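You operate a simulated robot arm through the tools that you are given. There is no shell and no other tool. Be economical: measure what you need, move in short steps, check, and stop when the job is done.

You are at the controls of a simulated robot arm. One attempt, no reset.

JOB
Put things in order on the wooden top. At the end: the green napkin roll stands where the orange napkin roll stood; the clear measuring cup is in the black tray; the orange napkin roll stands where the clear measuring cup stood; the blue pod stands where the green napkin roll stood; whatever was shut is shut again. Leave all else as you found it, and nothing knocked over.

It is judged by the outcome, as a careful person would: the job done as asked, and still so three seconds after it is handed in. It fails if anything else is knocked over, pushed out of place, dropped, spilled or broken. Flat cloth is picked up by pressing the open fingertips on it (5 to 10 N) and closing them slowly along it; thin cloth reads only 2 to 8 mm in the jaws.

ROBOT AND FRAMES
A 6-joint arm with a two-finger parallel gripper, fixed in place. Base frame: the origin is at the foot of the arm, x ahead of it, y to its left, z up; the work surface is at about z = 0. Units: mm, rad, N and s.
With the tool pointing down near the work surface it reaches from about 160 to 420 mm from the base axis. Its first joint turns from -1.152 to 1.152 rad. Payload 1.57 kg.
Tool frame: the origin (TCP) lies between the finger pads and is the grasp point; the fingertips stand 30 mm ahead of it; z points along the fingers, y is the line along which they close. The gripper opens to 80 mm. The fingers are 17 mm wide and 12 mm thick; the gripper's body (40 by 82 mm) begins 80 mm behind the TCP.
Orientation is told as [roll, pitch, yaw] about the base's x, y, z axes, in that order, counted from this pose: with the fingers straight down and closing along the base's y, the tool's x points along the base's -x, its y along +y and its z along -z.

CONTROLS
- The arm moves only by the tool send_rows. Its argument "commands" is a list of rows, each an object of numbers (a shift or turn left out is 0, a gripper value left out holds the last): "dx", "dy", "dz": the shift along the tool's x, y, z in mm; "wx", "wy", "wz": the turn, a rotation vector about the tool's x, y, z in rad; "hand": the opening, from 0 (shut) to 1 (fully open). In form: [{"dx": .., "dy": .., "dz": .., "wx": .., "wy": .., "wz": .., "hand": ..}, ...]. A call has 1 to 20 rows; each row shifts and turns the commanded pose from where the row before left it, along the tool's axes as they then stand. A row lasts 0.2 s, in which the tool goes at most 50 mm and 0.15 rad; a call with a longer step from one row to the next is refused whole, and so is a gripper value outside its range. Where a pose cannot be reached the arm comes as near as it can. A force on the tool above 40 N (or 10 N above the force at the start of the call, whichever is more), or a blocked arm, ends the call early, and 0.2 s more pass. The fingers move at their own pace (about 153 mm/s each) and stop on an object; they squeeze with about 42 N. The grip force told is the motor's: it shows also when the fingers shut on nothing. Time passes only in rows, and 0.2 s behind the last, so rows that do not move let the fingers close. It gives the time, the measured TCP pose, the force on the tool (base axes), the opening and the grip force at its end, in the units of the frame above (readings bear some noise), and new pictures: "views" is both (left out), scene, wrist or none.
- Cameras (640 x 400 px; columns grow to the right, rows downward): "scene" is fixed at [49.6, -330.4, 420.4]; the picture's right is [0.81, -0.59, 0.00], its down [-0.36, -0.49, -0.79] and it looks along [0.47, 0.64, -0.61] (base axes); focal length 214 px, centre (320, 200). "wrist" rides on the gripper at [72, -7, -122] in the tool frame; the picture's right is [0.09, 1.00, 0.00], its down [-0.84, 0.08, -0.54] and it looks along [-0.54, 0.05, 0.84] (tool axes); focal length 238 px, centre (320, 200). There is no depth. A picture from a camera that has moved, and an enlarged one, comes with that camera's place and axes in the base frame and with its lens.
- enlarge(camera, box): a new picture of the part [left, top, right, bottom] of that camera's present view, enlarged. It takes no simulated time.
- sign_off(): hands the job in; it is judged then, once.

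Go step by step. Nothing tells you positions but the pictures and the camera data: compare them with the known pose of the tool, close in by small moves and look again before you grip or let go. The budget is 120 turns and 170 pictures, counting those below and the enlarged ones. Unless the task says otherwise, let go and move clear before handing in, and close with one line.

The tools are called after "Call:" as name(argument=value, ...) on one line, values as JSON. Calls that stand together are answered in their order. send_rows: Moves the arm, as the interface text tells. Its arguments: {"type":"object","properties":{"commands":{"type":"array","items":{"type":"object","properties":{"dx":{"type":"number"},"dy":{"type":"number"},"dz":{"type":"number"},"wx":{"type":"number"},"wy":{"type":"number"},"wz":{"type":"number"},"hand":{"type":"number"}}}},"views":{"type":"string","enum":["both","scene","wrist","none"]}},"required":["commands"]} The other tools are called the same way: enlarge (camera, box) takes an enlarged picture of a part of a camera's view; sign_off () hands the job in.

At the start:

```text
t: 0.0
tcp_pos: [226.1, 36.7, 254.6]
ee_rot: [0.001, -0.004, -0.001]
contact_force: [-1.3, -0.3, -0.2]
gripper_width: 79.9
gripper_force: 0.1
```

scene: 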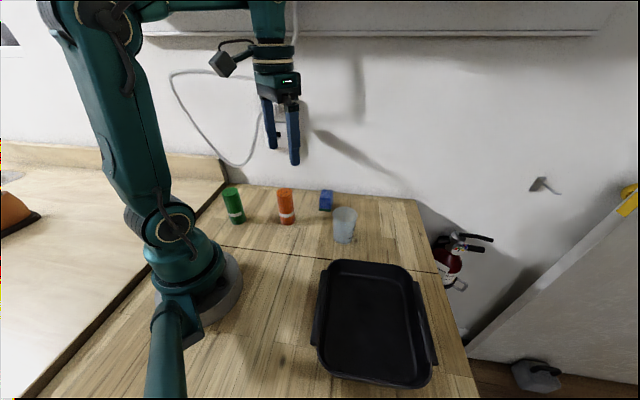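
wrist: 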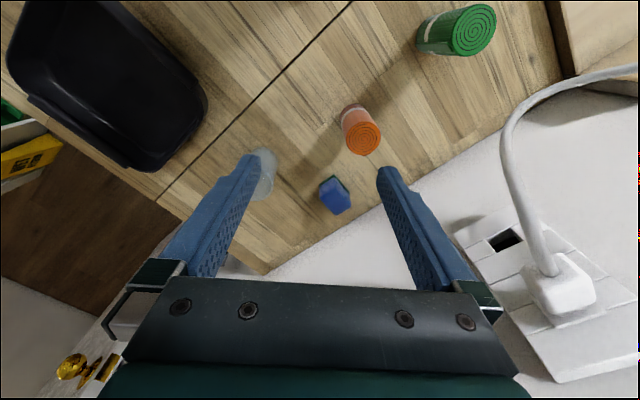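

I see the green roll near (122,168), the orange roll near (235,80), the cup near (322,-64), the blue pod near (356,61) and the tray near (233,-251). I'll take closer looks before moving.

Call:
enlarge(camera="scene", box=[200, 160, 440, 310])

Call:
enlarge(camera="wrist", box=[200, 0, 520, 200])

Call:
enlarge(camera="scene", box=[280, 240, 480, 400])

```text
2.67 times, centred on (320, 235) of scene
camera zoom: at [49.6, -330.4, 420.4], right [0.81, -0.59, 0.0], down [-0.36, -0.49, -0.79], along [0.47, 0.64, -0.61], focal length 572 px, centre (320, 107)
```

zoom: 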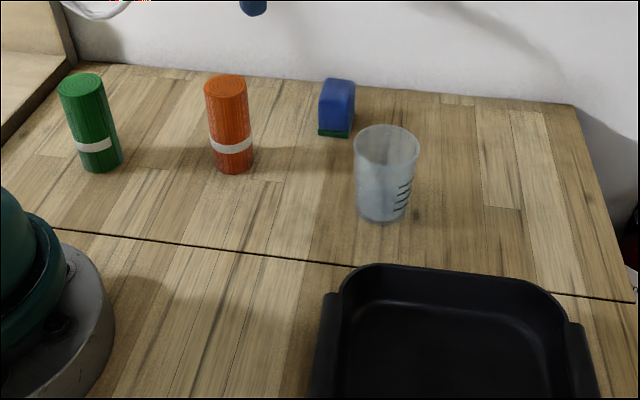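

```text
2.00 times, centred on (360, 100) of wrist
camera zoom: at [153.6, 28.8, 378.4], right [-0.09, 1.0, 0.0], down [0.84, 0.08, 0.54], along [0.54, 0.05, -0.84], focal length 477 px, centre (240, 400)
```

zoom: 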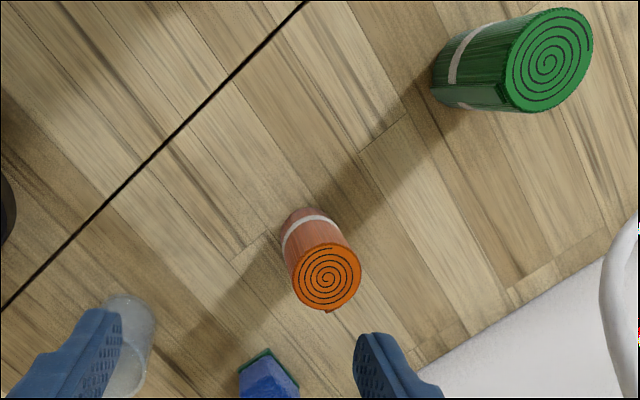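

```text
2.50 times, centred on (380, 320) of scene
camera zoom: at [49.6, -330.4, 420.4], right [0.81, -0.59, 0.0], down [-0.36, -0.49, -0.79], along [0.47, 0.64, -0.61], focal length 536 px, centre (170, -100)
```

zoom: 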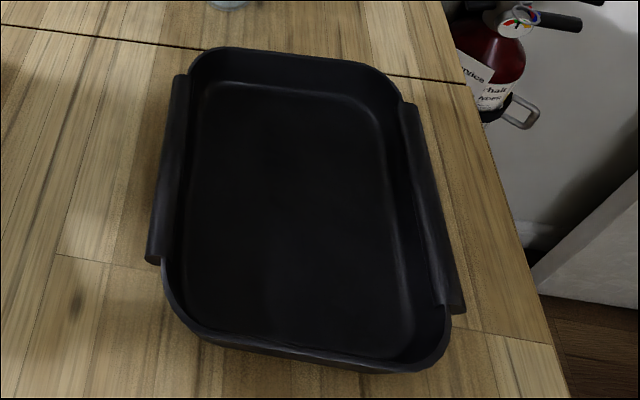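

The rolls are about 42 mm across and 100 mm tall, and the cup is about 56 mm across and 85 mm tall. The order cup → tray, orange → cup spot, green → orange spot, pod → green spot needs no parking place. First I'll hover over the cup.

Call:
send_rows(commands=[{"dx": -24, "dy": -24, "dz": 14, "hand": 1}, {"dx": -24, "dy": -24, "dz": 14}, {"dx": -24, "dy": -24, "dz": 14}, {"dx": -24, "dy": -25, "dz": 14}, {}])

```text
t: 1.2
tcp_pos: [325.9, -62.4, 197.8]
ee_rot: [0.001, -0.003, -0.001]
contact_force: [0.4, -0.2, -0.5]
gripper_width: 80.0
gripper_force: 0.1
camera wrist: at [253.4, -68.2, 320.5], right [-0.09, 1.0, 0.0], down [0.84, 0.08, 0.54], along [0.54, 0.05, -0.84], focal length 238 px, centre (320, 200)
```

scene: 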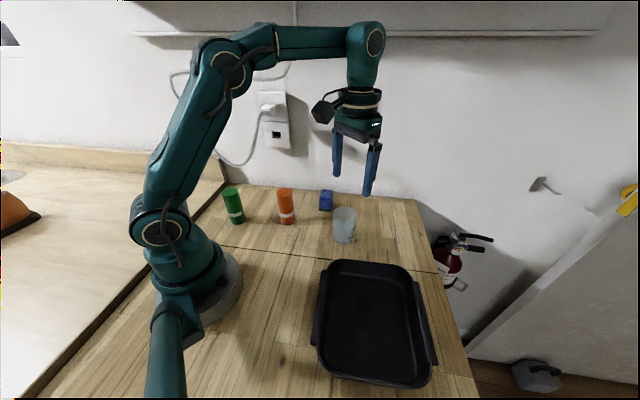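
wrist: 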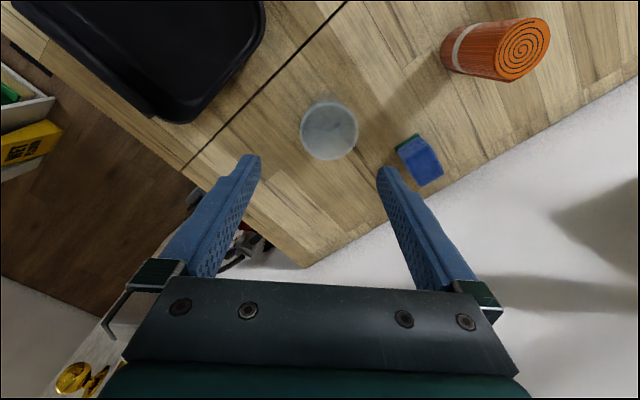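

The cup shows between the fingers. I'll enlarge the view to fix its centre.

Call:
enlarge(camera="wrist", box=[260, 70, 460, 195])

```text
3.20 times, centred on (360, 132) of wrist
camera zoom: at [253.4, -68.2, 320.5], right [-0.09, 1.0, 0.0], down [0.84, 0.08, 0.54], along [0.54, 0.05, -0.84], focal length 763 px, centre (192, 416)
```

zoom: 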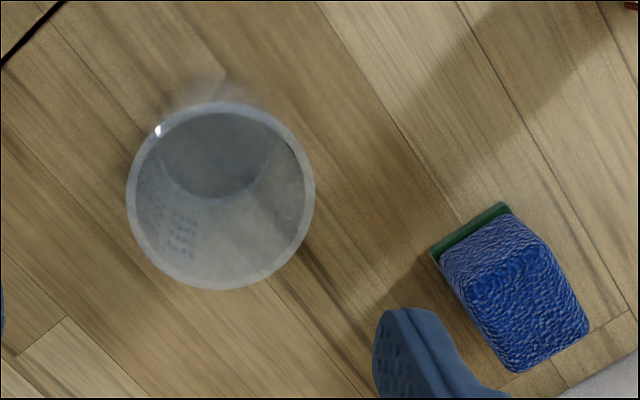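

Both views put the cup axis at about (323,-54). I'll line up and lower partway, then check again.

Call:
send_rows(commands=[{"dx": 3, "dy": 8.5}, {"dz": 30}, {"dz": 30}, {"dz": 20}, {}])

```text
t: 2.4
tcp_pos: [318.0, -50.6, 119.2]
ee_rot: [0.0, -0.002, -0.003]
contact_force: [-0.1, 0.0, -0.1]
gripper_width: 79.9
gripper_force: 0.1
camera wrist: at [246.3, -57.8, 241.9], right [-0.09, 1.0, 0.0], down [0.84, 0.08, 0.54], along [0.54, 0.05, -0.84], focal length 238 px, centre (320, 200)
```

scene: 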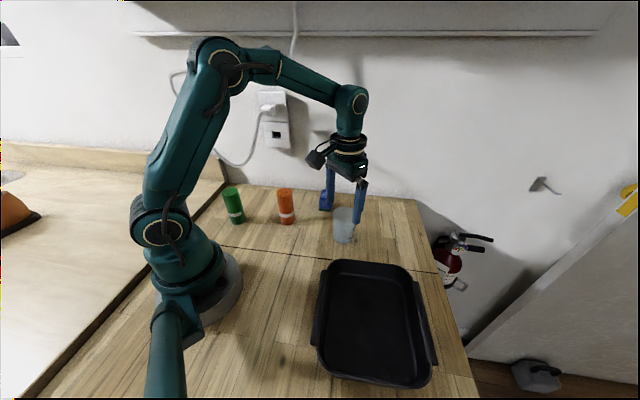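
wrist: 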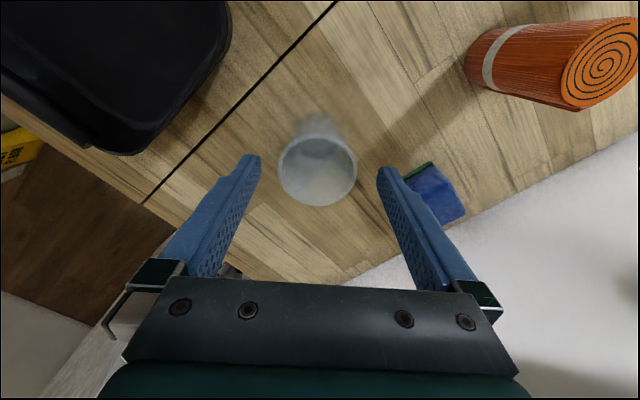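

The cup is at (322,-53), centred between the fingers. I'll lower around it.

Call:
send_rows(commands=[{"dx": -3, "dy": -1.5, "dz": 20}, {"dz": 25}, {"dz": 22}, {}, {}])

```text
t: 3.6
tcp_pos: [323.0, -51.9, 51.9]
ee_rot: [-0.001, -0.001, -0.002]
contact_force: [-0.6, -0.2, 0.2]
gripper_width: 79.8
gripper_force: 0.1
camera wrist: at [248.8, -59.0, 174.1], right [-0.09, 1.0, 0.0], down [0.84, 0.08, 0.54], along [0.54, 0.05, -0.84], focal length 238 px, centre (320, 200)
```

scene: 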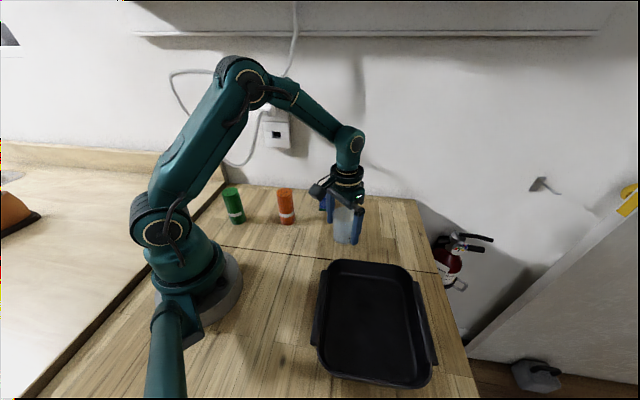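
wrist: 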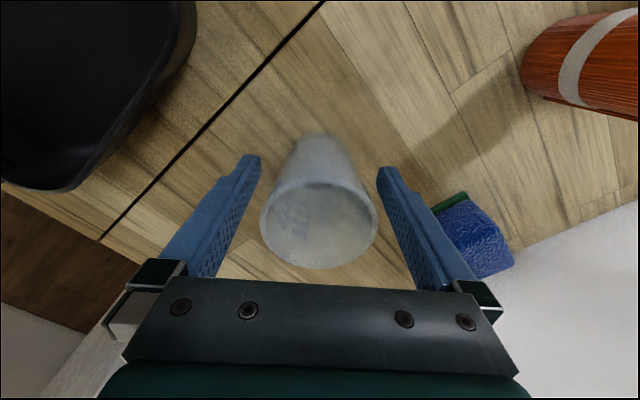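

The cup is centred at (321,-52.5). I'll close gently on it.

Call:
send_rows(commands=[{"hand": 0.8}, {"hand": 0.7}, {"hand": 0.65}, {"hand": 0.6}, {"hand": 0.55}, {}], views="wrist")

```text
t: 5.0
tcp_pos: [322.9, -52.0, 52.5]
ee_rot: [0.0, -0.001, -0.001]
contact_force: [1.1, 0.4, 0.3]
gripper_width: 56.1
gripper_force: 42.0
camera wrist: at [248.9, -58.9, 174.3], right [-0.09, 1.0, 0.0], down [0.84, 0.08, 0.54], along [0.54, 0.05, -0.84], focal length 238 px, centre (320, 200)
```

wrist: 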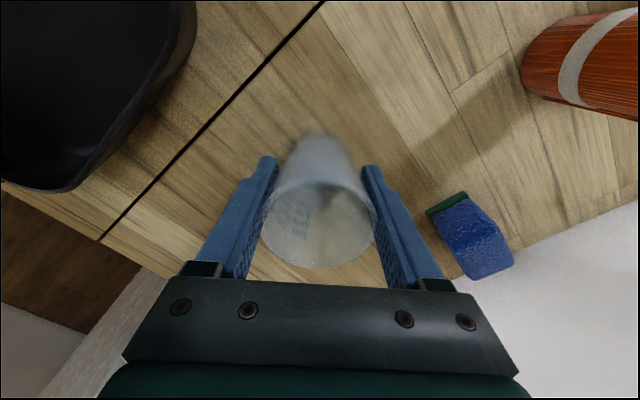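

The grip holds at 56 mm. I'll lift and carry the cup over the tray.

Call:
send_rows(commands=[{"dz": -20}, {"dz": -30}, {"dz": -30}, {"dz": -30}, {"dx": 12, "dy": -26}, {"dx": 12, "dy": -26}, {"dx": 13, "dy": -27}, {"dx": 13, "dy": -27}, {"dx": 13, "dy": -27}, {"dx": 13, "dy": -26}, {"dx": 12, "dy": -26}, {}, {}])

```text
t: 7.8
tcp_pos: [236.2, -237.2, 163.1]
ee_rot: [0.002, -0.001, 0.001]
contact_force: [-0.2, 0.3, -1.3]
gripper_width: 55.9
gripper_force: 42.1
camera wrist: at [162.8, -246.0, 284.7], right [-0.09, 1.0, 0.0], down [0.84, 0.08, 0.54], along [0.54, 0.05, -0.84], focal length 238 px, centre (320, 200)
```

scene: 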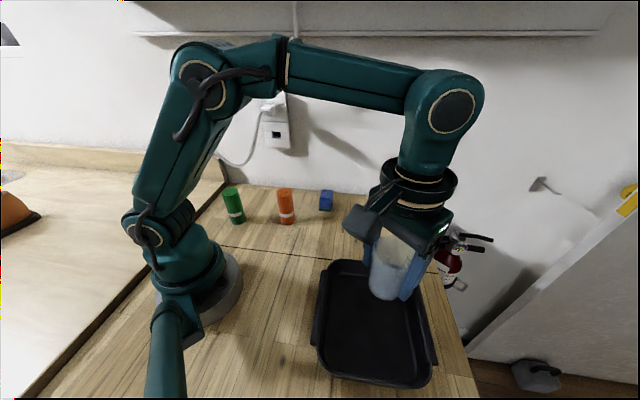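
wrist: 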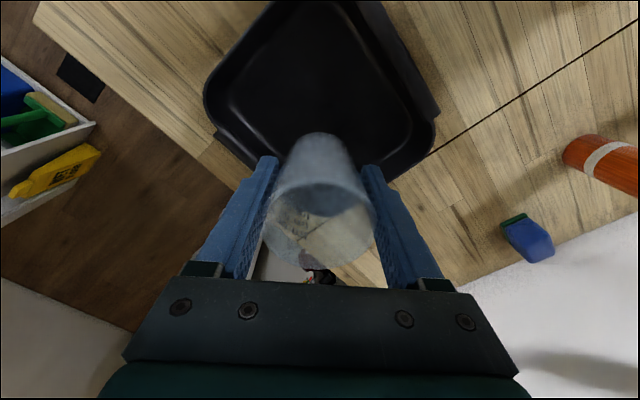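

The cup is over the tray's middle. I'll lower it towards the floor.

Call:
send_rows(commands=[{"dz": 30}, {"dz": 30}, {"dz": 25}, {"dz": 12}, {}, {}])

```text
t: 9.2
tcp_pos: [233.0, -238.5, 65.1]
ee_rot: [0.002, 0.001, -0.003]
contact_force: [-0.9, 0.3, -0.4]
gripper_width: 55.9
gripper_force: 42.8
camera wrist: at [161.1, -246.3, 188.2], right [-0.09, 1.0, 0.0], down [0.84, 0.08, 0.54], along [0.54, 0.05, -0.84], focal length 238 px, centre (320, 200)
```

scene: 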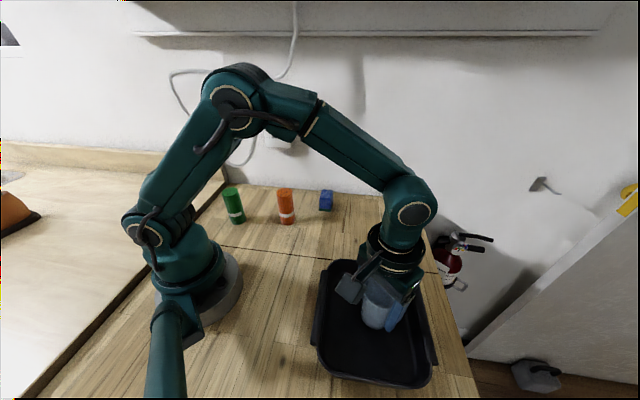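
wrist: 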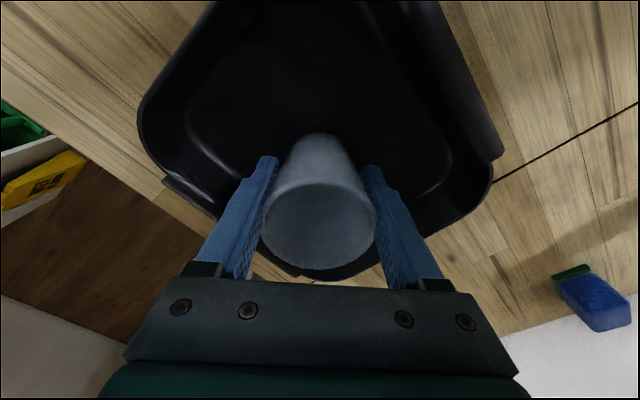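

The cup hangs centred with its base about 10 mm above the tray. I'll creep down and watch the force.

Call:
send_rows(commands=[{"dz": 2}, {"dz": 2}, {"dz": 2}, {"dz": 1.5}, {}], views="none")

Call:
send_rows(commands=[{"dz": 1}, {"dz": 1}, {}], views="none")

```text
t: 10.4
tcp_pos: [233.9, -238.8, 58.5]
ee_rot: [0.003, -0.001, -0.002]
contact_force: [0.7, -0.1, -0.9]
gripper_width: 56.0
gripper_force: 41.9
```

```text
t: 11.2
tcp_pos: [234.9, -239.6, 55.8]
ee_rot: [0.001, -0.002, 0.0]
contact_force: [-6.2, 1.6, 18.4]
gripper_width: 56.2
gripper_force: 42.0
```

The cup touches the floor (18 N). I'll ease off slightly, open and rise.

Call:
send_rows(commands=[{"dz": -0.8}, {"hand": 0.75}, {"hand": 0.85}, {"hand": 0.95}, {}, {"dz": -20}, {"dz": -30}, {"dz": -40}, {"dz": -30}, {}])

```text
t: 13.4
tcp_pos: [234.5, -239.6, 179.0]
ee_rot: [0.0, -0.001, -0.002]
contact_force: [-0.5, -0.5, 0.4]
gripper_width: 75.9
gripper_force: 0.1
camera wrist: at [162.4, -247.2, 300.5], right [-0.09, 1.0, 0.0], down [0.84, 0.08, 0.54], along [0.54, 0.05, -0.84], focal length 238 px, centre (320, 200)
```

scene: 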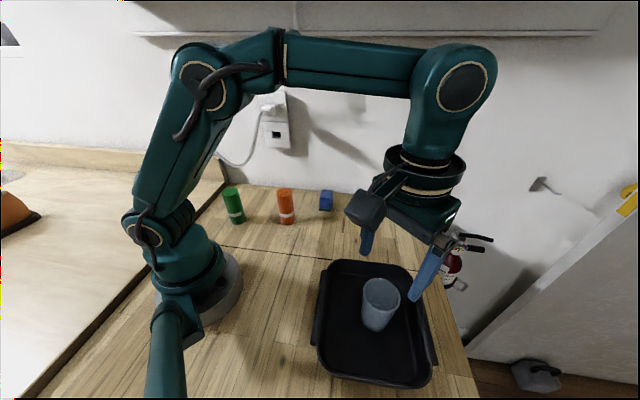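
wrist: 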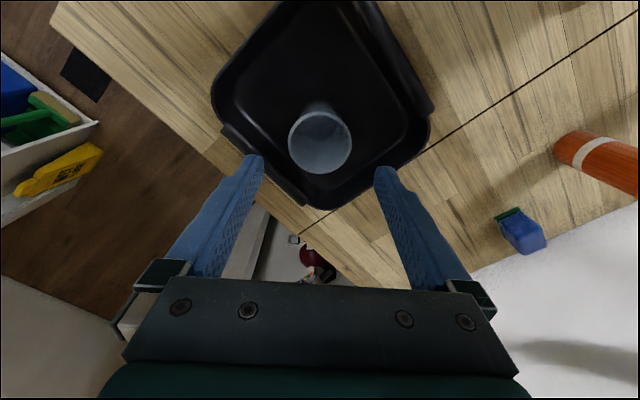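

The cup stands in the tray. Now I'll hover over the orange roll.

Call:
send_rows(commands=[{"dz": -20, "dy": 20, "hand": 1}, {"dz": -10, "dy": 38}, {"dy": 38}, {"dy": 38}, {"dy": 38}, {"dy": 38}, {"dy": 38}, {"dy": 38}, {"dy": 37}, {}, {}])

```text
t: 15.8
tcp_pos: [236.6, 83.4, 208.0]
ee_rot: [0.001, -0.002, 0.0]
contact_force: [-0.8, 0.2, -0.1]
gripper_width: 80.3
gripper_force: 0.1
camera wrist: at [163.1, 75.7, 329.7], right [-0.09, 1.0, 0.0], down [0.84, 0.08, 0.54], along [0.54, 0.05, -0.84], focal length 238 px, centre (320, 200)
```

scene: 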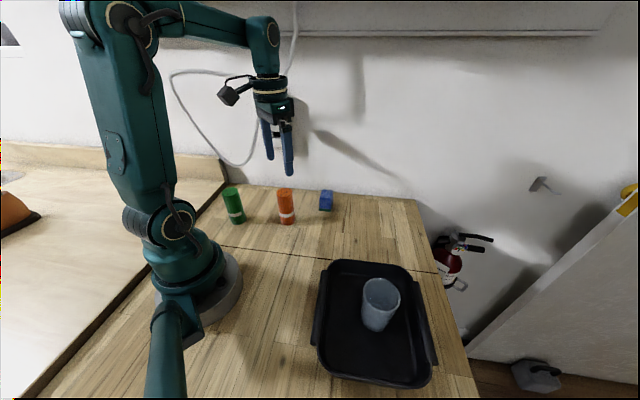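
wrist: 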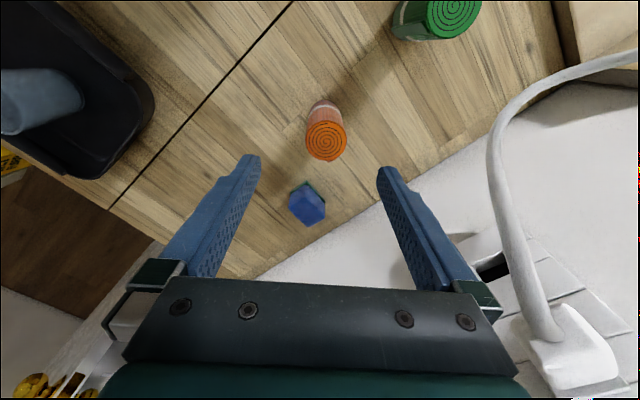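

The orange roll is at about (241,88). I'll align and lower to just above its top, then check.

Call:
send_rows(commands=[{"dx": -4.5, "dy": 4.5, "dz": 20}, {"dz": 30}, {"dz": 20}, {}, {}], views="wrist")

```text
t: 17.0
tcp_pos: [240.3, 86.2, 136.7]
ee_rot: [-0.001, -0.001, -0.002]
contact_force: [-0.5, -0.5, -1.0]
gripper_width: 80.0
gripper_force: 0.1
camera wrist: at [167.8, 79.2, 259.6], right [-0.09, 1.0, 0.0], down [0.84, 0.08, 0.54], along [0.54, 0.05, -0.84], focal length 238 px, centre (320, 200)
```

wrist: 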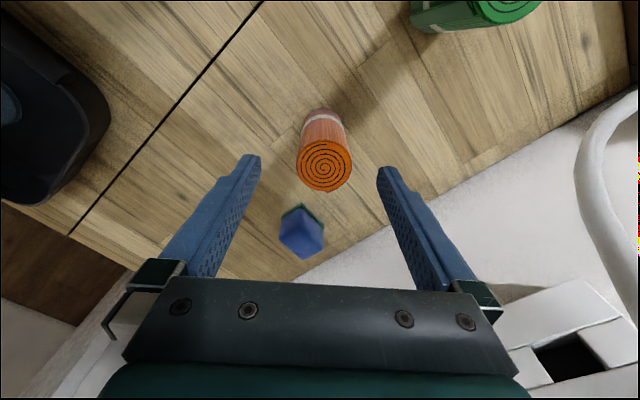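

It's centred at (241,88.5). I'll lower and close.

Call:
send_rows(commands=[{"dy": 0.8, "dz": 25}, {"dz": 25}, {"dz": 24}, {}, {"hand": 0.7}, {"hand": 0.6}, {"hand": 0.5}, {"hand": 0.4}, {}])

```text
t: 19.0
tcp_pos: [241.7, 90.3, 63.5]
ee_rot: [-0.001, -0.001, -0.002]
contact_force: [0.0, 0.6, 0.2]
gripper_width: 40.8
gripper_force: 41.6
camera wrist: at [169.4, 82.3, 186.7], right [-0.09, 1.0, 0.0], down [0.84, 0.08, 0.54], along [0.54, 0.05, -0.84], focal length 238 px, centre (320, 200)
```

scene: 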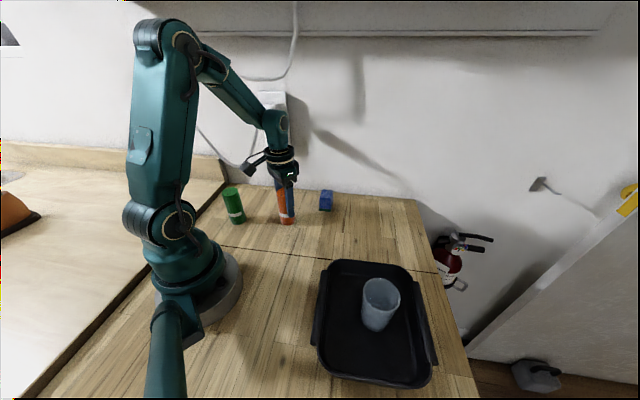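
wrist: 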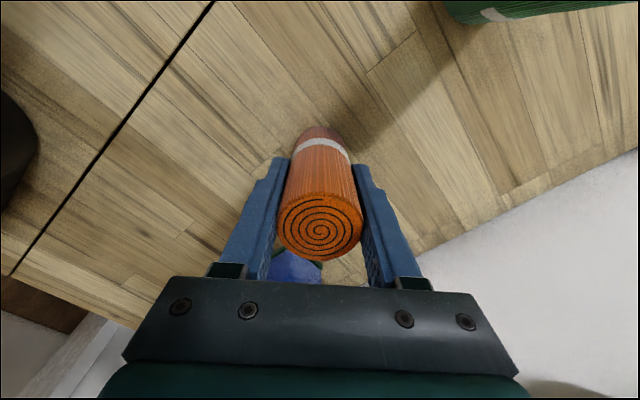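

The roll is gripped at 41 mm on its axis. I'll lift it and carry it to the cup's old spot (321.5,-52.5).

Call:
send_rows(commands=[{"dz": -15}, {"dz": -30}, {"dz": -30}, {"dz": -15}, {"dx": -16, "dy": -28}, {"dx": -16, "dy": -28}, {"dx": -16, "dy": -28}, {"dx": -16, "dy": -28}, {"dx": -16.5, "dy": -29}, {}, {}])

```text
t: 21.4
tcp_pos: [318.3, -48.9, 155.1]
ee_rot: [0.0, -0.002, -0.002]
contact_force: [-1.2, -0.4, -1.0]
gripper_width: 40.6
gripper_force: 42.3
camera wrist: at [245.9, -56.9, 276.4], right [-0.09, 1.0, 0.0], down [0.84, 0.08, 0.54], along [0.54, 0.05, -0.84], focal length 238 px, centre (320, 200)
```

scene: 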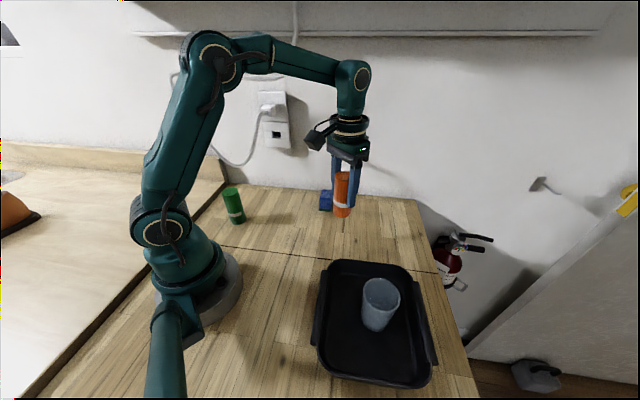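
wrist: 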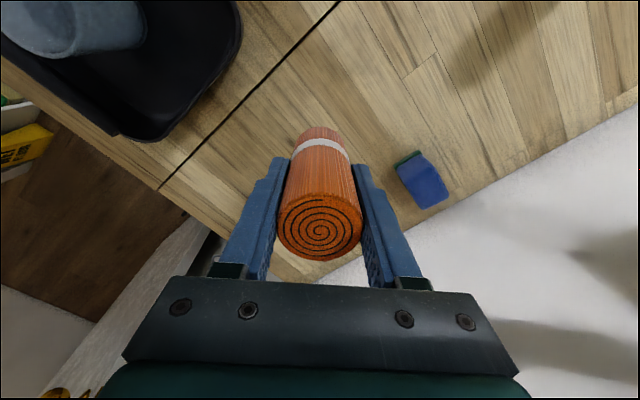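

The reading differs a few mm from the commanded spot. I'll lower to about 10 mm above the table and read again.

Call:
send_rows(commands=[{"dz": 30}, {"dz": 30}, {"dz": 20}, {}, {}])

Call:
send_rows(commands=[{}], views="none")

```text
t: 22.6
tcp_pos: [318.9, -51.0, 74.2]
ee_rot: [0.001, -0.004, 0.0]
contact_force: [0.3, -0.3, 0.2]
gripper_width: 40.5
gripper_force: 41.9
camera wrist: at [246.2, -58.4, 197.7], right [-0.09, 1.0, 0.0], down [0.84, 0.08, 0.54], along [0.54, 0.05, -0.84], focal length 238 px, centre (320, 200)
```

scene: 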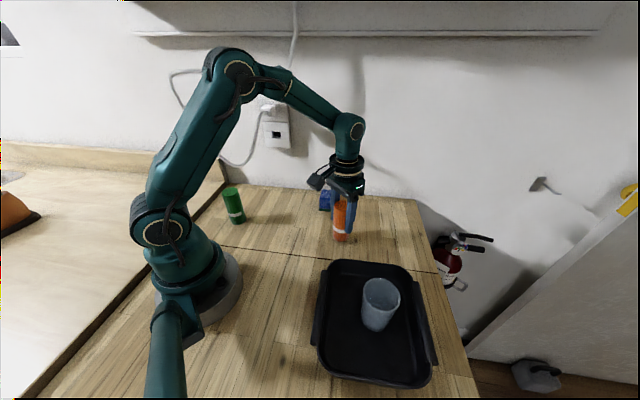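
wrist: 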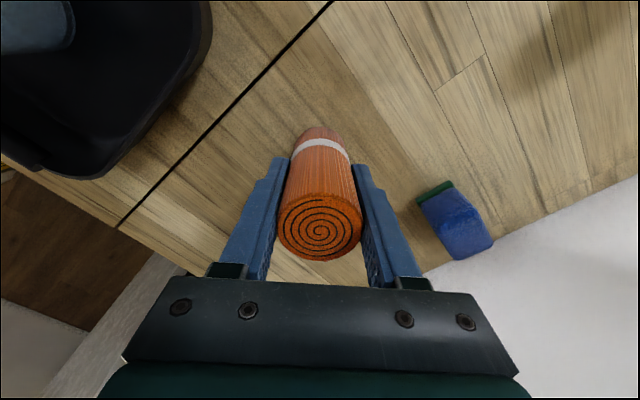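

```text
t: 23.0
tcp_pos: [318.6, -50.9, 74.2]
ee_rot: [0.0, -0.002, -0.002]
contact_force: [-0.2, 0.0, -1.0]
gripper_width: 40.7
gripper_force: 42.0
```

The settled reading is (318.7,-51), so I'll correct by about +2.5 in x and -1 in y, then creep down.

Call:
send_rows(commands=[{"dx": -2.7, "dy": -1.2}, {"dz": 4}, {"dz": 3}, {"dz": 1.5}, {}], views="none")

Call:
send_rows(commands=[{"dz": 1}, {"dz": 1}, {}], views="none")

```text
t: 24.2
tcp_pos: [321.2, -51.6, 66.1]
ee_rot: [0.0, -0.002, -0.002]
contact_force: [-0.5, -0.1, -1.0]
gripper_width: 40.6
gripper_force: 41.7
```

```text
t: 25.0
tcp_pos: [322.0, -54.1, 63.7]
ee_rot: [0.001, -0.004, -0.002]
contact_force: [-3.1, 3.1, 17.9]
gripper_width: 40.5
gripper_force: 42.4
```

It touches the table (18 N). I'll ease off, open and rise.

Call:
send_rows(commands=[{"dz": -0.8}, {"hand": 0.6}, {"hand": 0.75}, {"hand": 1}, {}, {"dz": -20}, {"dz": -30}, {"dz": -40}, {"dz": -40}, {}])

```text
t: 27.2
tcp_pos: [324.0, -54.1, 195.2]
ee_rot: [0.0, -0.002, -0.001]
contact_force: [-0.3, 1.1, -0.1]
gripper_width: 79.9
gripper_force: 0.1
camera wrist: at [251.9, -61.6, 316.8], right [-0.09, 1.0, 0.0], down [0.84, 0.08, 0.54], along [0.54, 0.05, -0.84], focal length 238 px, centre (320, 200)
```

scene: 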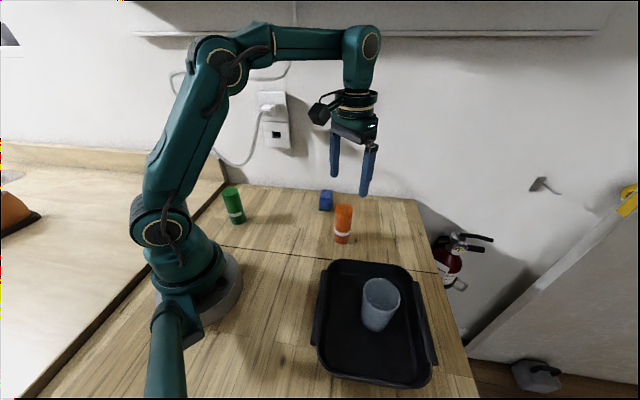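
wrist: 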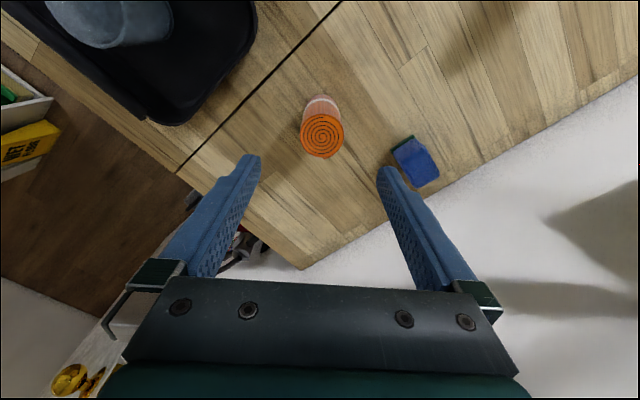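

The orange roll stands on the cup's old spot. Next I'll hover over the green roll near (126,172).

Call:
send_rows(commands=[{"dx": 24.5, "dy": 28}, {"dx": 24.5, "dy": 28}, {"dx": 24.5, "dy": 28}, {"dx": 24.5, "dy": 28}, {"dx": 24.5, "dy": 28}, {"dx": 24.5, "dy": 28}, {"dx": 24.5, "dy": 28}, {"dx": 24.5, "dy": 28}, {}, {}])

```text
t: 29.4
tcp_pos: [128.6, 169.4, 194.6]
ee_rot: [0.001, -0.001, -0.003]
contact_force: [0.0, 0.0, -0.4]
gripper_width: 80.1
gripper_force: 0.0
out of reach, approached as far as the arm can: row 8
camera wrist: at [56.1, 161.5, 316.8], right [-0.09, 1.0, 0.0], down [0.84, 0.08, 0.54], along [0.54, 0.05, -0.84], focal length 238 px, centre (320, 200)
```

scene: 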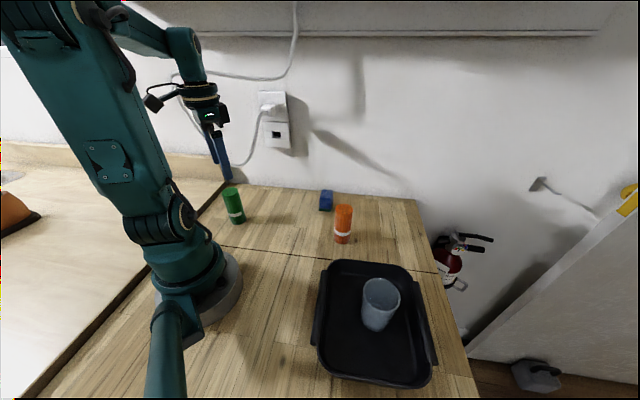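
wrist: 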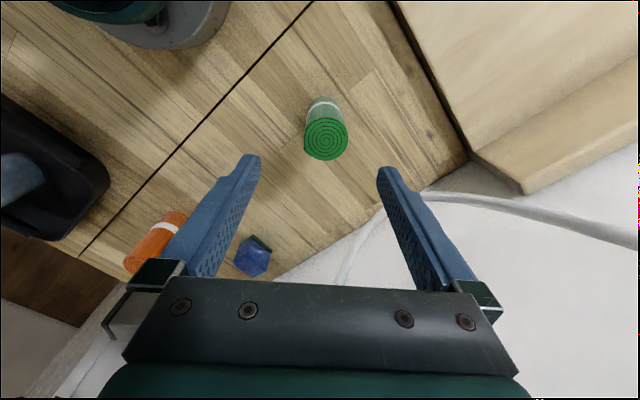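

The green roll is at about (128.5,173), just off the fingers' centre. I'll lower toward it with a small correction and check reach and alignment.

Call:
send_rows(commands=[{"dx": -2.5, "dy": 2.5, "dz": 20}, {"dz": 25}, {"dz": 15}, {}, {}], views="wrist")

```text
t: 30.6
tcp_pos: [132.4, 173.0, 133.4]
ee_rot: [-0.001, -0.002, -0.001]
contact_force: [-0.5, -0.9, -0.3]
gripper_width: 80.1
gripper_force: 0.1
camera wrist: at [59.8, 166.4, 256.2], right [-0.09, 1.0, 0.0], down [0.84, 0.08, 0.54], along [0.54, 0.05, -0.84], focal length 238 px, centre (320, 200)
```

wrist: 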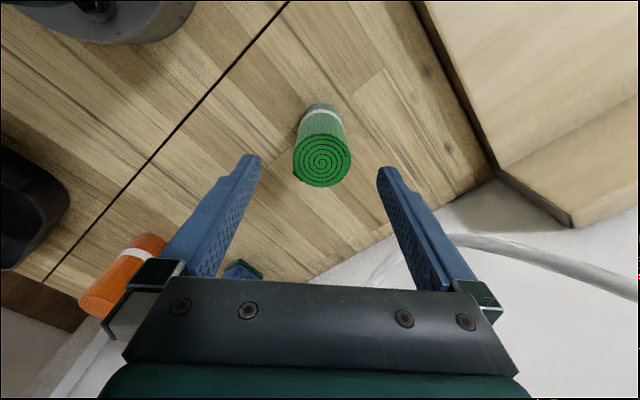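

The green roll is at (127,174). I'll shift by -4.5 in x and +0.8 in y and lower to grip height.

Call:
send_rows(commands=[{"dx": 4.5, "dy": 0.8, "dz": 10}, {"dz": 20}, {"dz": 20}, {"dz": 20}, {}, {}])

```text
t: 32.0
tcp_pos: [129.0, 171.4, 63.7]
ee_rot: [0.0, -0.001, 0.0]
contact_force: [-0.6, 1.0, 0.6]
gripper_width: 79.9
gripper_force: 0.2
out of reach, approached as far as the arm can: row 3
camera wrist: at [57.6, 163.6, 185.7], right [-0.09, 1.0, 0.0], down [0.84, 0.08, 0.54], along [0.54, 0.05, -0.84], focal length 238 px, centre (320, 200)
```

scene: 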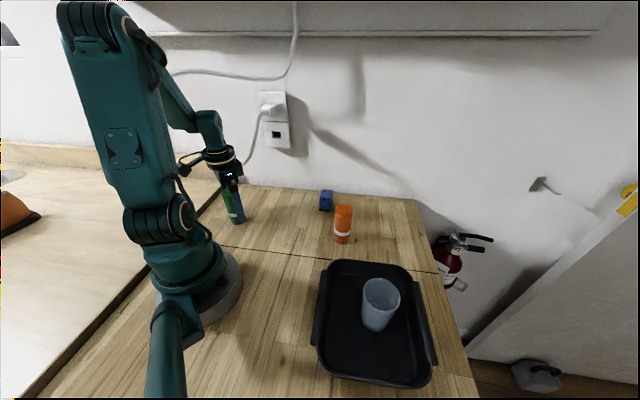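
wrist: 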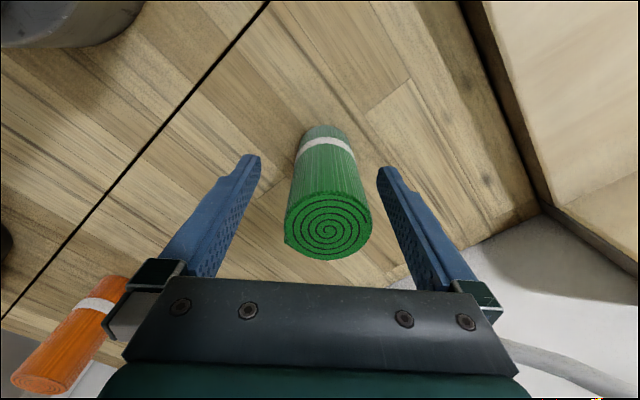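

The fingers sit about 3 mm to one side of the roll. I'll shift and grip.

Call:
send_rows(commands=[{"dy": 3}, {}, {"hand": 0.7}, {"hand": 0.6}, {"hand": 0.5}, {"hand": 0.4}, {}], views="wrist")

```text
t: 33.6
tcp_pos: [132.1, 174.5, 63.3]
ee_rot: [0.001, 0.001, -0.002]
contact_force: [0.1, 0.4, 8.2]
gripper_width: 40.6
gripper_force: 41.9
camera wrist: at [58.7, 166.5, 185.8], right [-0.09, 1.0, 0.0], down [0.84, 0.08, 0.54], along [0.54, 0.05, -0.84], focal length 238 px, centre (320, 200)
```

wrist: 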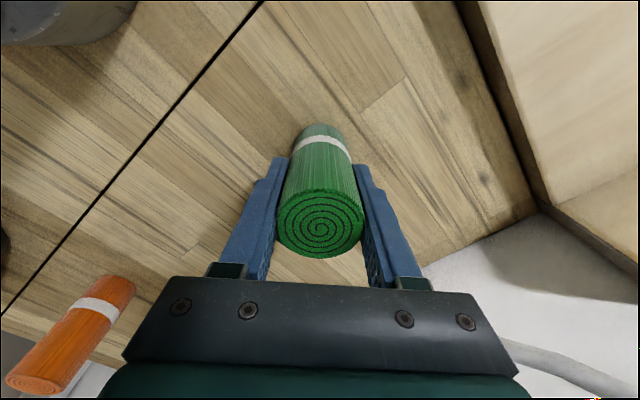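

Gripped. I'll lift and carry the green roll to the orange roll's old spot (241,88.5).

Call:
send_rows(commands=[{"dz": -15}, {"dz": -30}, {"dz": -30}, {"dx": -22, "dy": -17}, {"dx": -22, "dy": -17}, {"dx": -22, "dy": -17}, {"dx": -22, "dy": -17}, {"dx": -22, "dy": -17}, {}, {"dz": 30}, {"dz": 30}, {"dz": 4}, {}, {}])

```text
t: 36.6
tcp_pos: [242.1, 90.0, 74.6]
ee_rot: [0.0, -0.002, -0.002]
contact_force: [-0.4, 0.5, -1.7]
gripper_width: 40.9
gripper_force: 41.7
camera wrist: at [169.4, 83.3, 196.1], right [-0.09, 1.0, 0.0], down [0.84, 0.08, 0.54], along [0.54, 0.05, -0.84], focal length 238 px, centre (320, 200)
```

scene: 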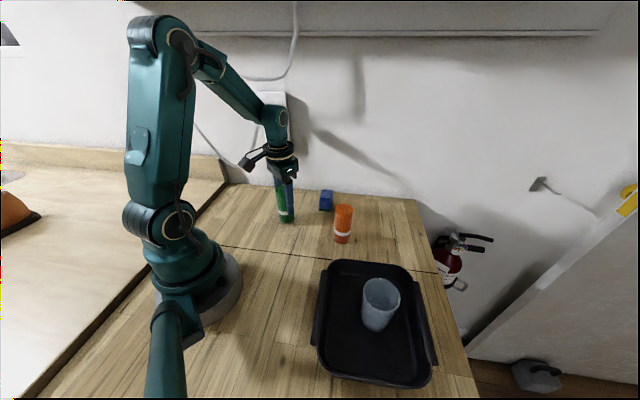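
wrist: 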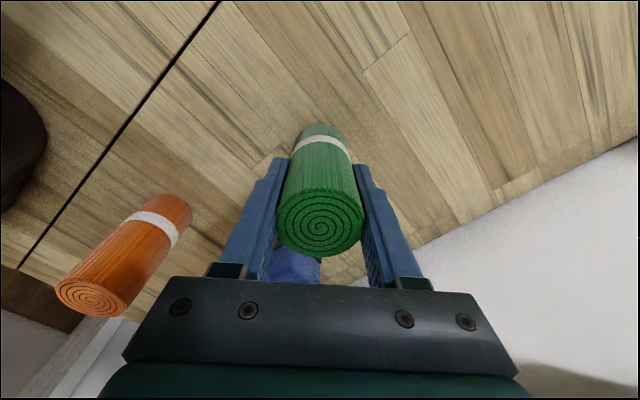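

Position reads (242,90), so I'll nudge y by -1 and creep down to contact.

Call:
send_rows(commands=[{"dy": -1, "dz": 3}, {"dz": 3}, {"dz": 2}, {"dz": 1}, {}], views="none")

Call:
send_rows(commands=[{"dz": 1}, {"dz": 1}, {}], views="none")

```text
t: 37.8
tcp_pos: [239.7, 89.3, 65.3]
ee_rot: [0.0, -0.002, -0.002]
contact_force: [0.3, 0.1, -1.4]
gripper_width: 40.9
gripper_force: 42.2
```

```text
t: 38.6
tcp_pos: [240.3, 89.2, 62.6]
ee_rot: [0.0, -0.002, -0.002]
contact_force: [-10.0, 3.6, 35.9]
gripper_width: 40.8
gripper_force: 42.4
```

Firm contact (36 N). I'll ease off, then open and rise.

Call:
send_rows(commands=[{"dz": -1.5}, {}, {"hand": 0.6}, {"hand": 0.75}, {"hand": 1}, {}, {"dz": -20}, {"dz": -30}, {"dz": -40}, {"dz": -40}, {}])

```text
t: 41.0
tcp_pos: [237.3, 90.8, 194.1]
ee_rot: [-0.001, -0.003, -0.002]
contact_force: [0.0, -0.2, 0.2]
gripper_width: 80.2
gripper_force: 0.0
camera wrist: at [165.7, 83.5, 316.5], right [-0.09, 1.0, 0.0], down [0.84, 0.08, 0.54], along [0.54, 0.05, -0.84], focal length 238 px, centre (320, 200)
```

scene: 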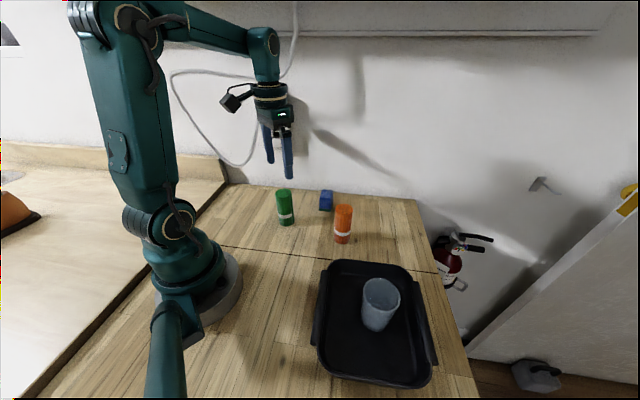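
wrist: 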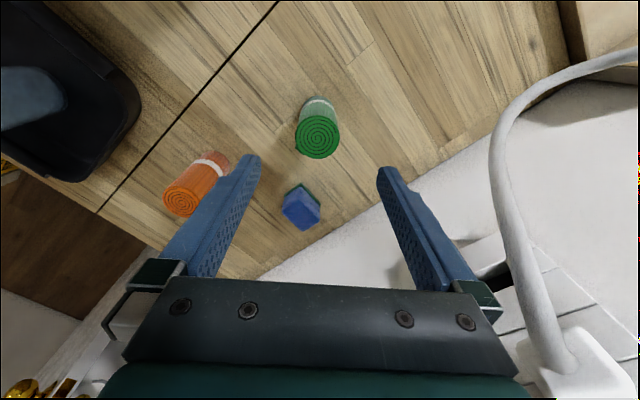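

The green roll stands. I'll enlarge the scene with the same box as at the start to compare positions.

Call:
enlarge(camera="scene", box=[200, 160, 440, 310])

```text
2.67 times, centred on (320, 235) of scene
camera zoom: at [49.6, -330.4, 420.4], right [0.81, -0.59, 0.0], down [-0.36, -0.49, -0.79], along [0.47, 0.64, -0.61], focal length 572 px, centre (320, 107)
```

zoom: 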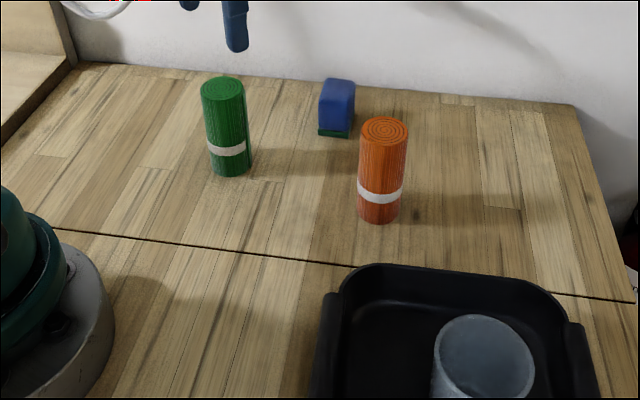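

Orange matches the cup's old spot, and green is within about 5 mm of orange's. Now I'll hover over the blue pod to measure it.

Call:
send_rows(commands=[{"dx": -28, "dy": -4}, {"dx": -28, "dy": -4}, {"dx": -28, "dy": -5}, {"dx": -26, "dy": -5}, {"dz": 20}, {}, {}])

Call:
enlarge(camera="wrist", box=[240, 80, 400, 180])

```text
t: 42.6
tcp_pos: [350.5, 72.2, 175.0]
ee_rot: [0.0, 0.0, -0.001]
contact_force: [0.7, -0.3, 0.9]
gripper_width: 80.3
gripper_force: 0.0
camera wrist: at [278.4, 64.3, 297.3], right [-0.09, 1.0, 0.0], down [0.84, 0.08, 0.54], along [0.54, 0.05, -0.84], focal length 238 px, centre (320, 200)
```

scene: 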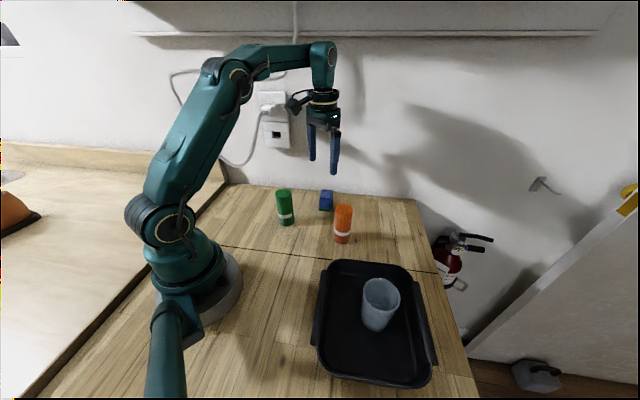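
wrist: 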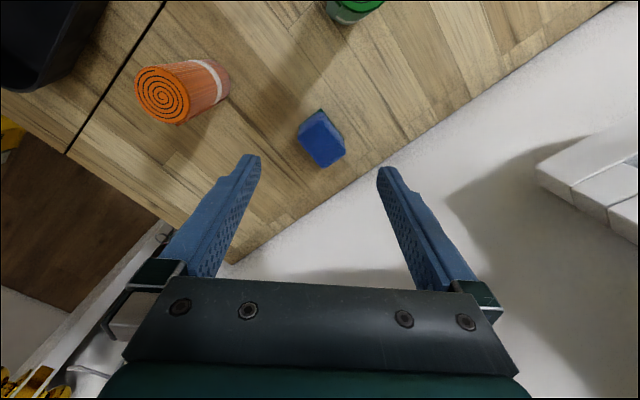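

```text
4.00 times, centred on (320, 130) of wrist
camera zoom: at [278.4, 64.3, 297.3], right [-0.09, 1.0, 0.0], down [0.84, 0.08, 0.54], along [0.54, 0.05, -0.84], focal length 953 px, centre (320, 480)
```

zoom: 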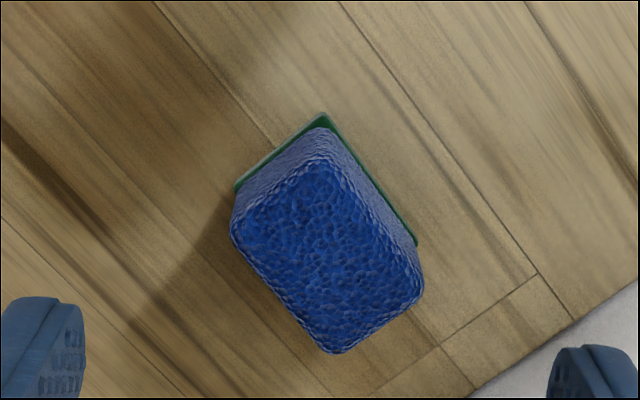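

The pod is about 50×35×40 mm, centred near (369,74), with its long side at about 43°. I'll move over it, turn the tool +0.77 rad to grip across the short side, and look again.

Call:
send_rows(commands=[{"dx": -18, "dy": 1, "wz": -0.13}, {"wz": -0.13}, {"wz": -0.13}, {"wz": -0.13}, {"wz": -0.13}, {"wz": -0.12}, {"dz": 30}, {"dz": 20}, {}, {}])

Call:
enlarge(camera="wrist", box=[220, 80, 420, 205])

```text
t: 44.8
tcp_pos: [367.6, 69.9, 126.4]
ee_rot: [0.001, -0.003, 0.771]
contact_force: [0.2, -0.1, 0.2]
gripper_width: 80.1
gripper_force: 0.0
camera wrist: at [320.6, 14.2, 247.6], right [-0.76, 0.65, 0.0], down [0.55, 0.64, 0.54], along [0.35, 0.41, -0.84], focal length 238 px, centre (320, 200)
```

scene: 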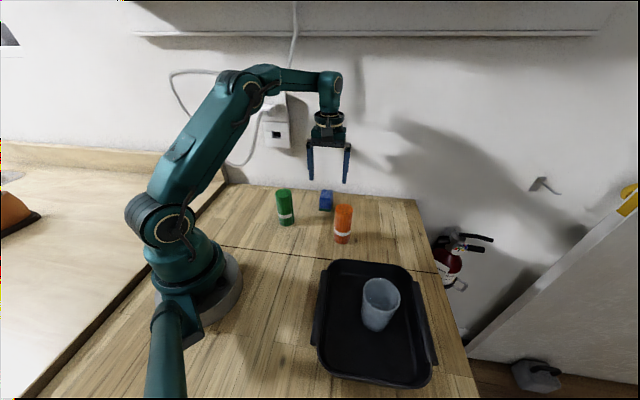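
wrist: 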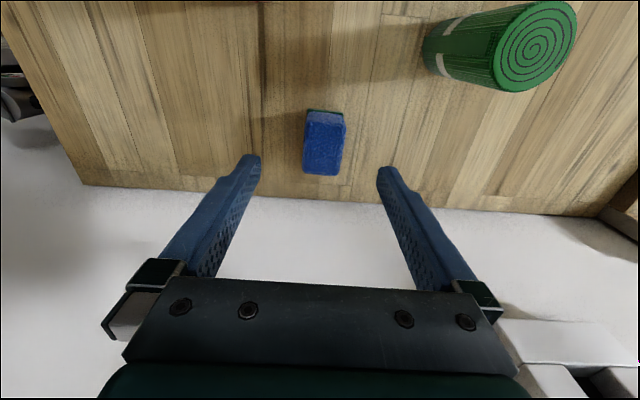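

```text
3.20 times, centred on (320, 142) of wrist
camera zoom: at [320.6, 14.2, 247.6], right [-0.76, 0.65, 0.0], down [0.55, 0.64, 0.54], along [0.35, 0.41, -0.84], focal length 763 px, centre (320, 384)
```

zoom: 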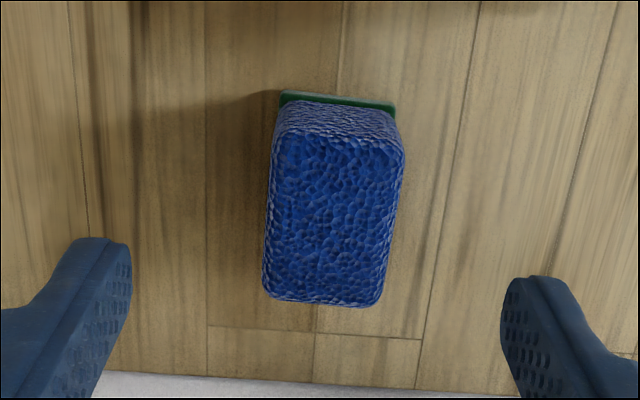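

The yaw is well aligned. I'll shift by about dx -5, dy +4 in the tool frame, lower to z≈65 and check.

Call:
send_rows(commands=[{"dx": -5, "dy": 3.5, "dz": 15}, {"dz": 25}, {"dz": 18}, {}, {}])

```text
t: 46.0
tcp_pos: [369.2, 75.7, 69.1]
ee_rot: [0.0, -0.001, 0.768]
contact_force: [0.3, 0.7, 0.0]
gripper_width: 79.9
gripper_force: 0.0
camera wrist: at [321.6, 20.6, 191.5], right [-0.76, 0.65, 0.0], down [0.55, 0.64, 0.54], along [0.35, 0.41, -0.84], focal length 238 px, centre (320, 200)
```

scene: 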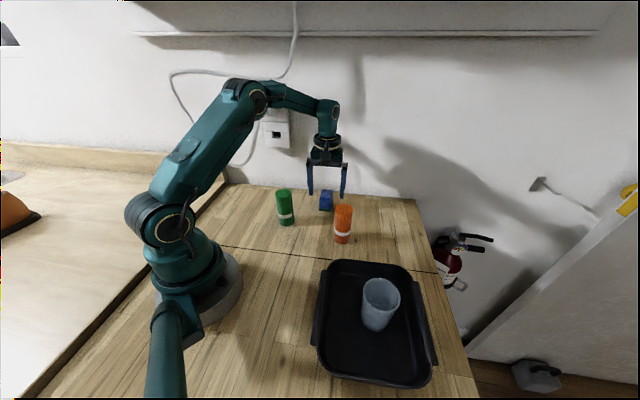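
wrist: 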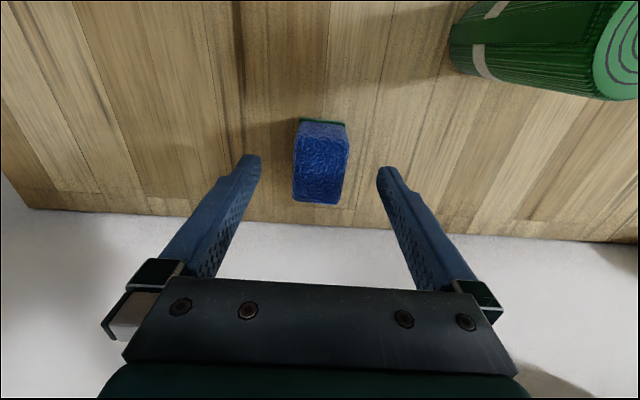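

The pod is centred within 2–3 mm. I'll lower the last stretch and grip.

Call:
send_rows(commands=[{"dx": 2, "dz": 15}, {"dz": 10}, {"dz": 6}, {}, {"hand": 0.7}, {"hand": 0.55}, {"hand": 0.45}, {"hand": 0.38}, {}])

```text
t: 48.0
tcp_pos: [368.5, 75.2, 38.0]
ee_rot: [0.0, -0.001, 0.77]
contact_force: [-0.8, -0.7, -0.5]
gripper_width: 34.8
gripper_force: 41.8
camera wrist: at [320.7, 19.6, 160.6], right [-0.76, 0.65, 0.0], down [0.55, 0.64, 0.54], along [0.35, 0.41, -0.84], focal length 238 px, centre (320, 200)
```

scene: 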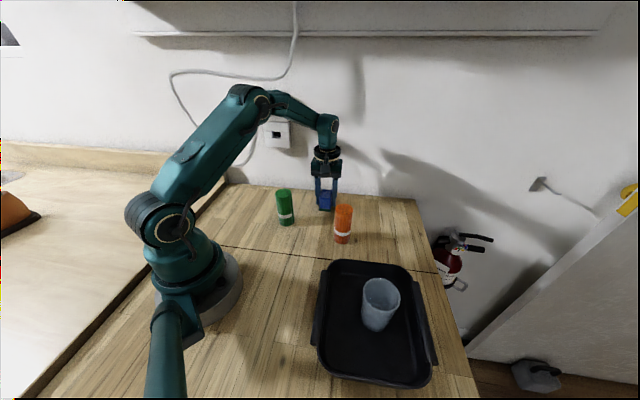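
wrist: 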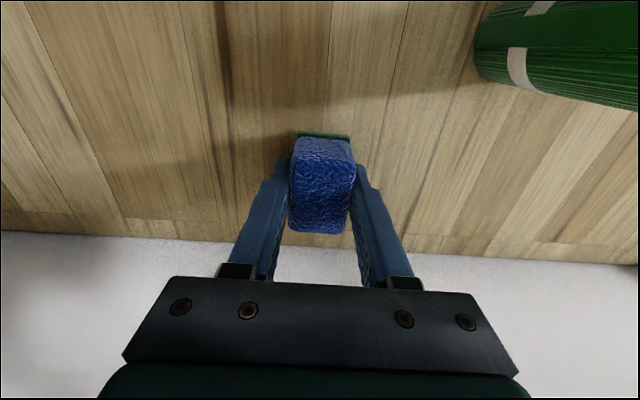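

Gripped at 35 mm. I'll lift well clear of the rolls and carry the pod to the green roll's old spot (127.5,174).

Call:
send_rows(commands=[{"dz": -15}, {"dz": -35}, {"dz": -40}, {"dz": -40}, {}, {"dx": 13, "dy": 29.9}, {"dx": 13, "dy": 29.9}, {"dx": 13, "dy": 29.9}, {"dx": 13, "dy": 29.9}, {"dx": 13, "dy": 29.9}, {"dx": 13, "dy": 29.9}, {"dx": 13, "dy": 29.8}, {"dx": 13, "dy": 29.6}, {}, {}])

```text
t: 51.2
tcp_pos: [130.7, 172.9, 164.2]
ee_rot: [0.0, -0.001, 0.769]
contact_force: [0.8, 0.1, 1.5]
gripper_width: 34.9
gripper_force: 42.7
camera wrist: at [83.2, 117.6, 287.1], right [-0.76, 0.65, 0.0], down [0.55, 0.64, 0.54], along [0.35, 0.41, -0.84], focal length 238 px, centre (320, 200)
```

scene: 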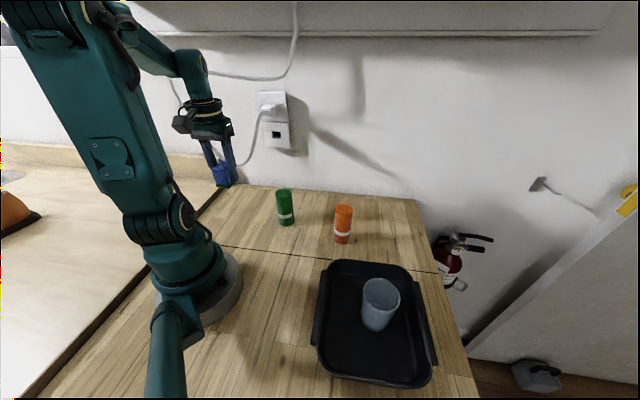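
wrist: 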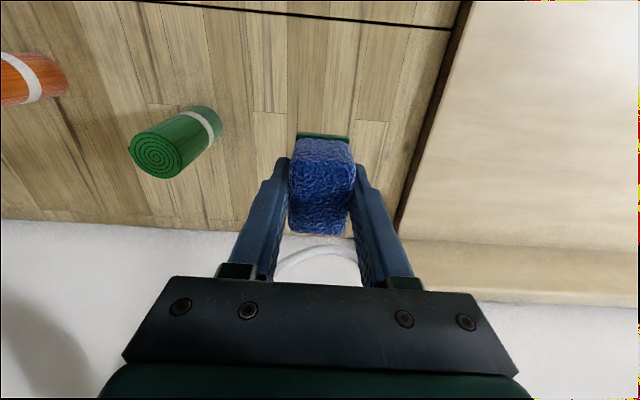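

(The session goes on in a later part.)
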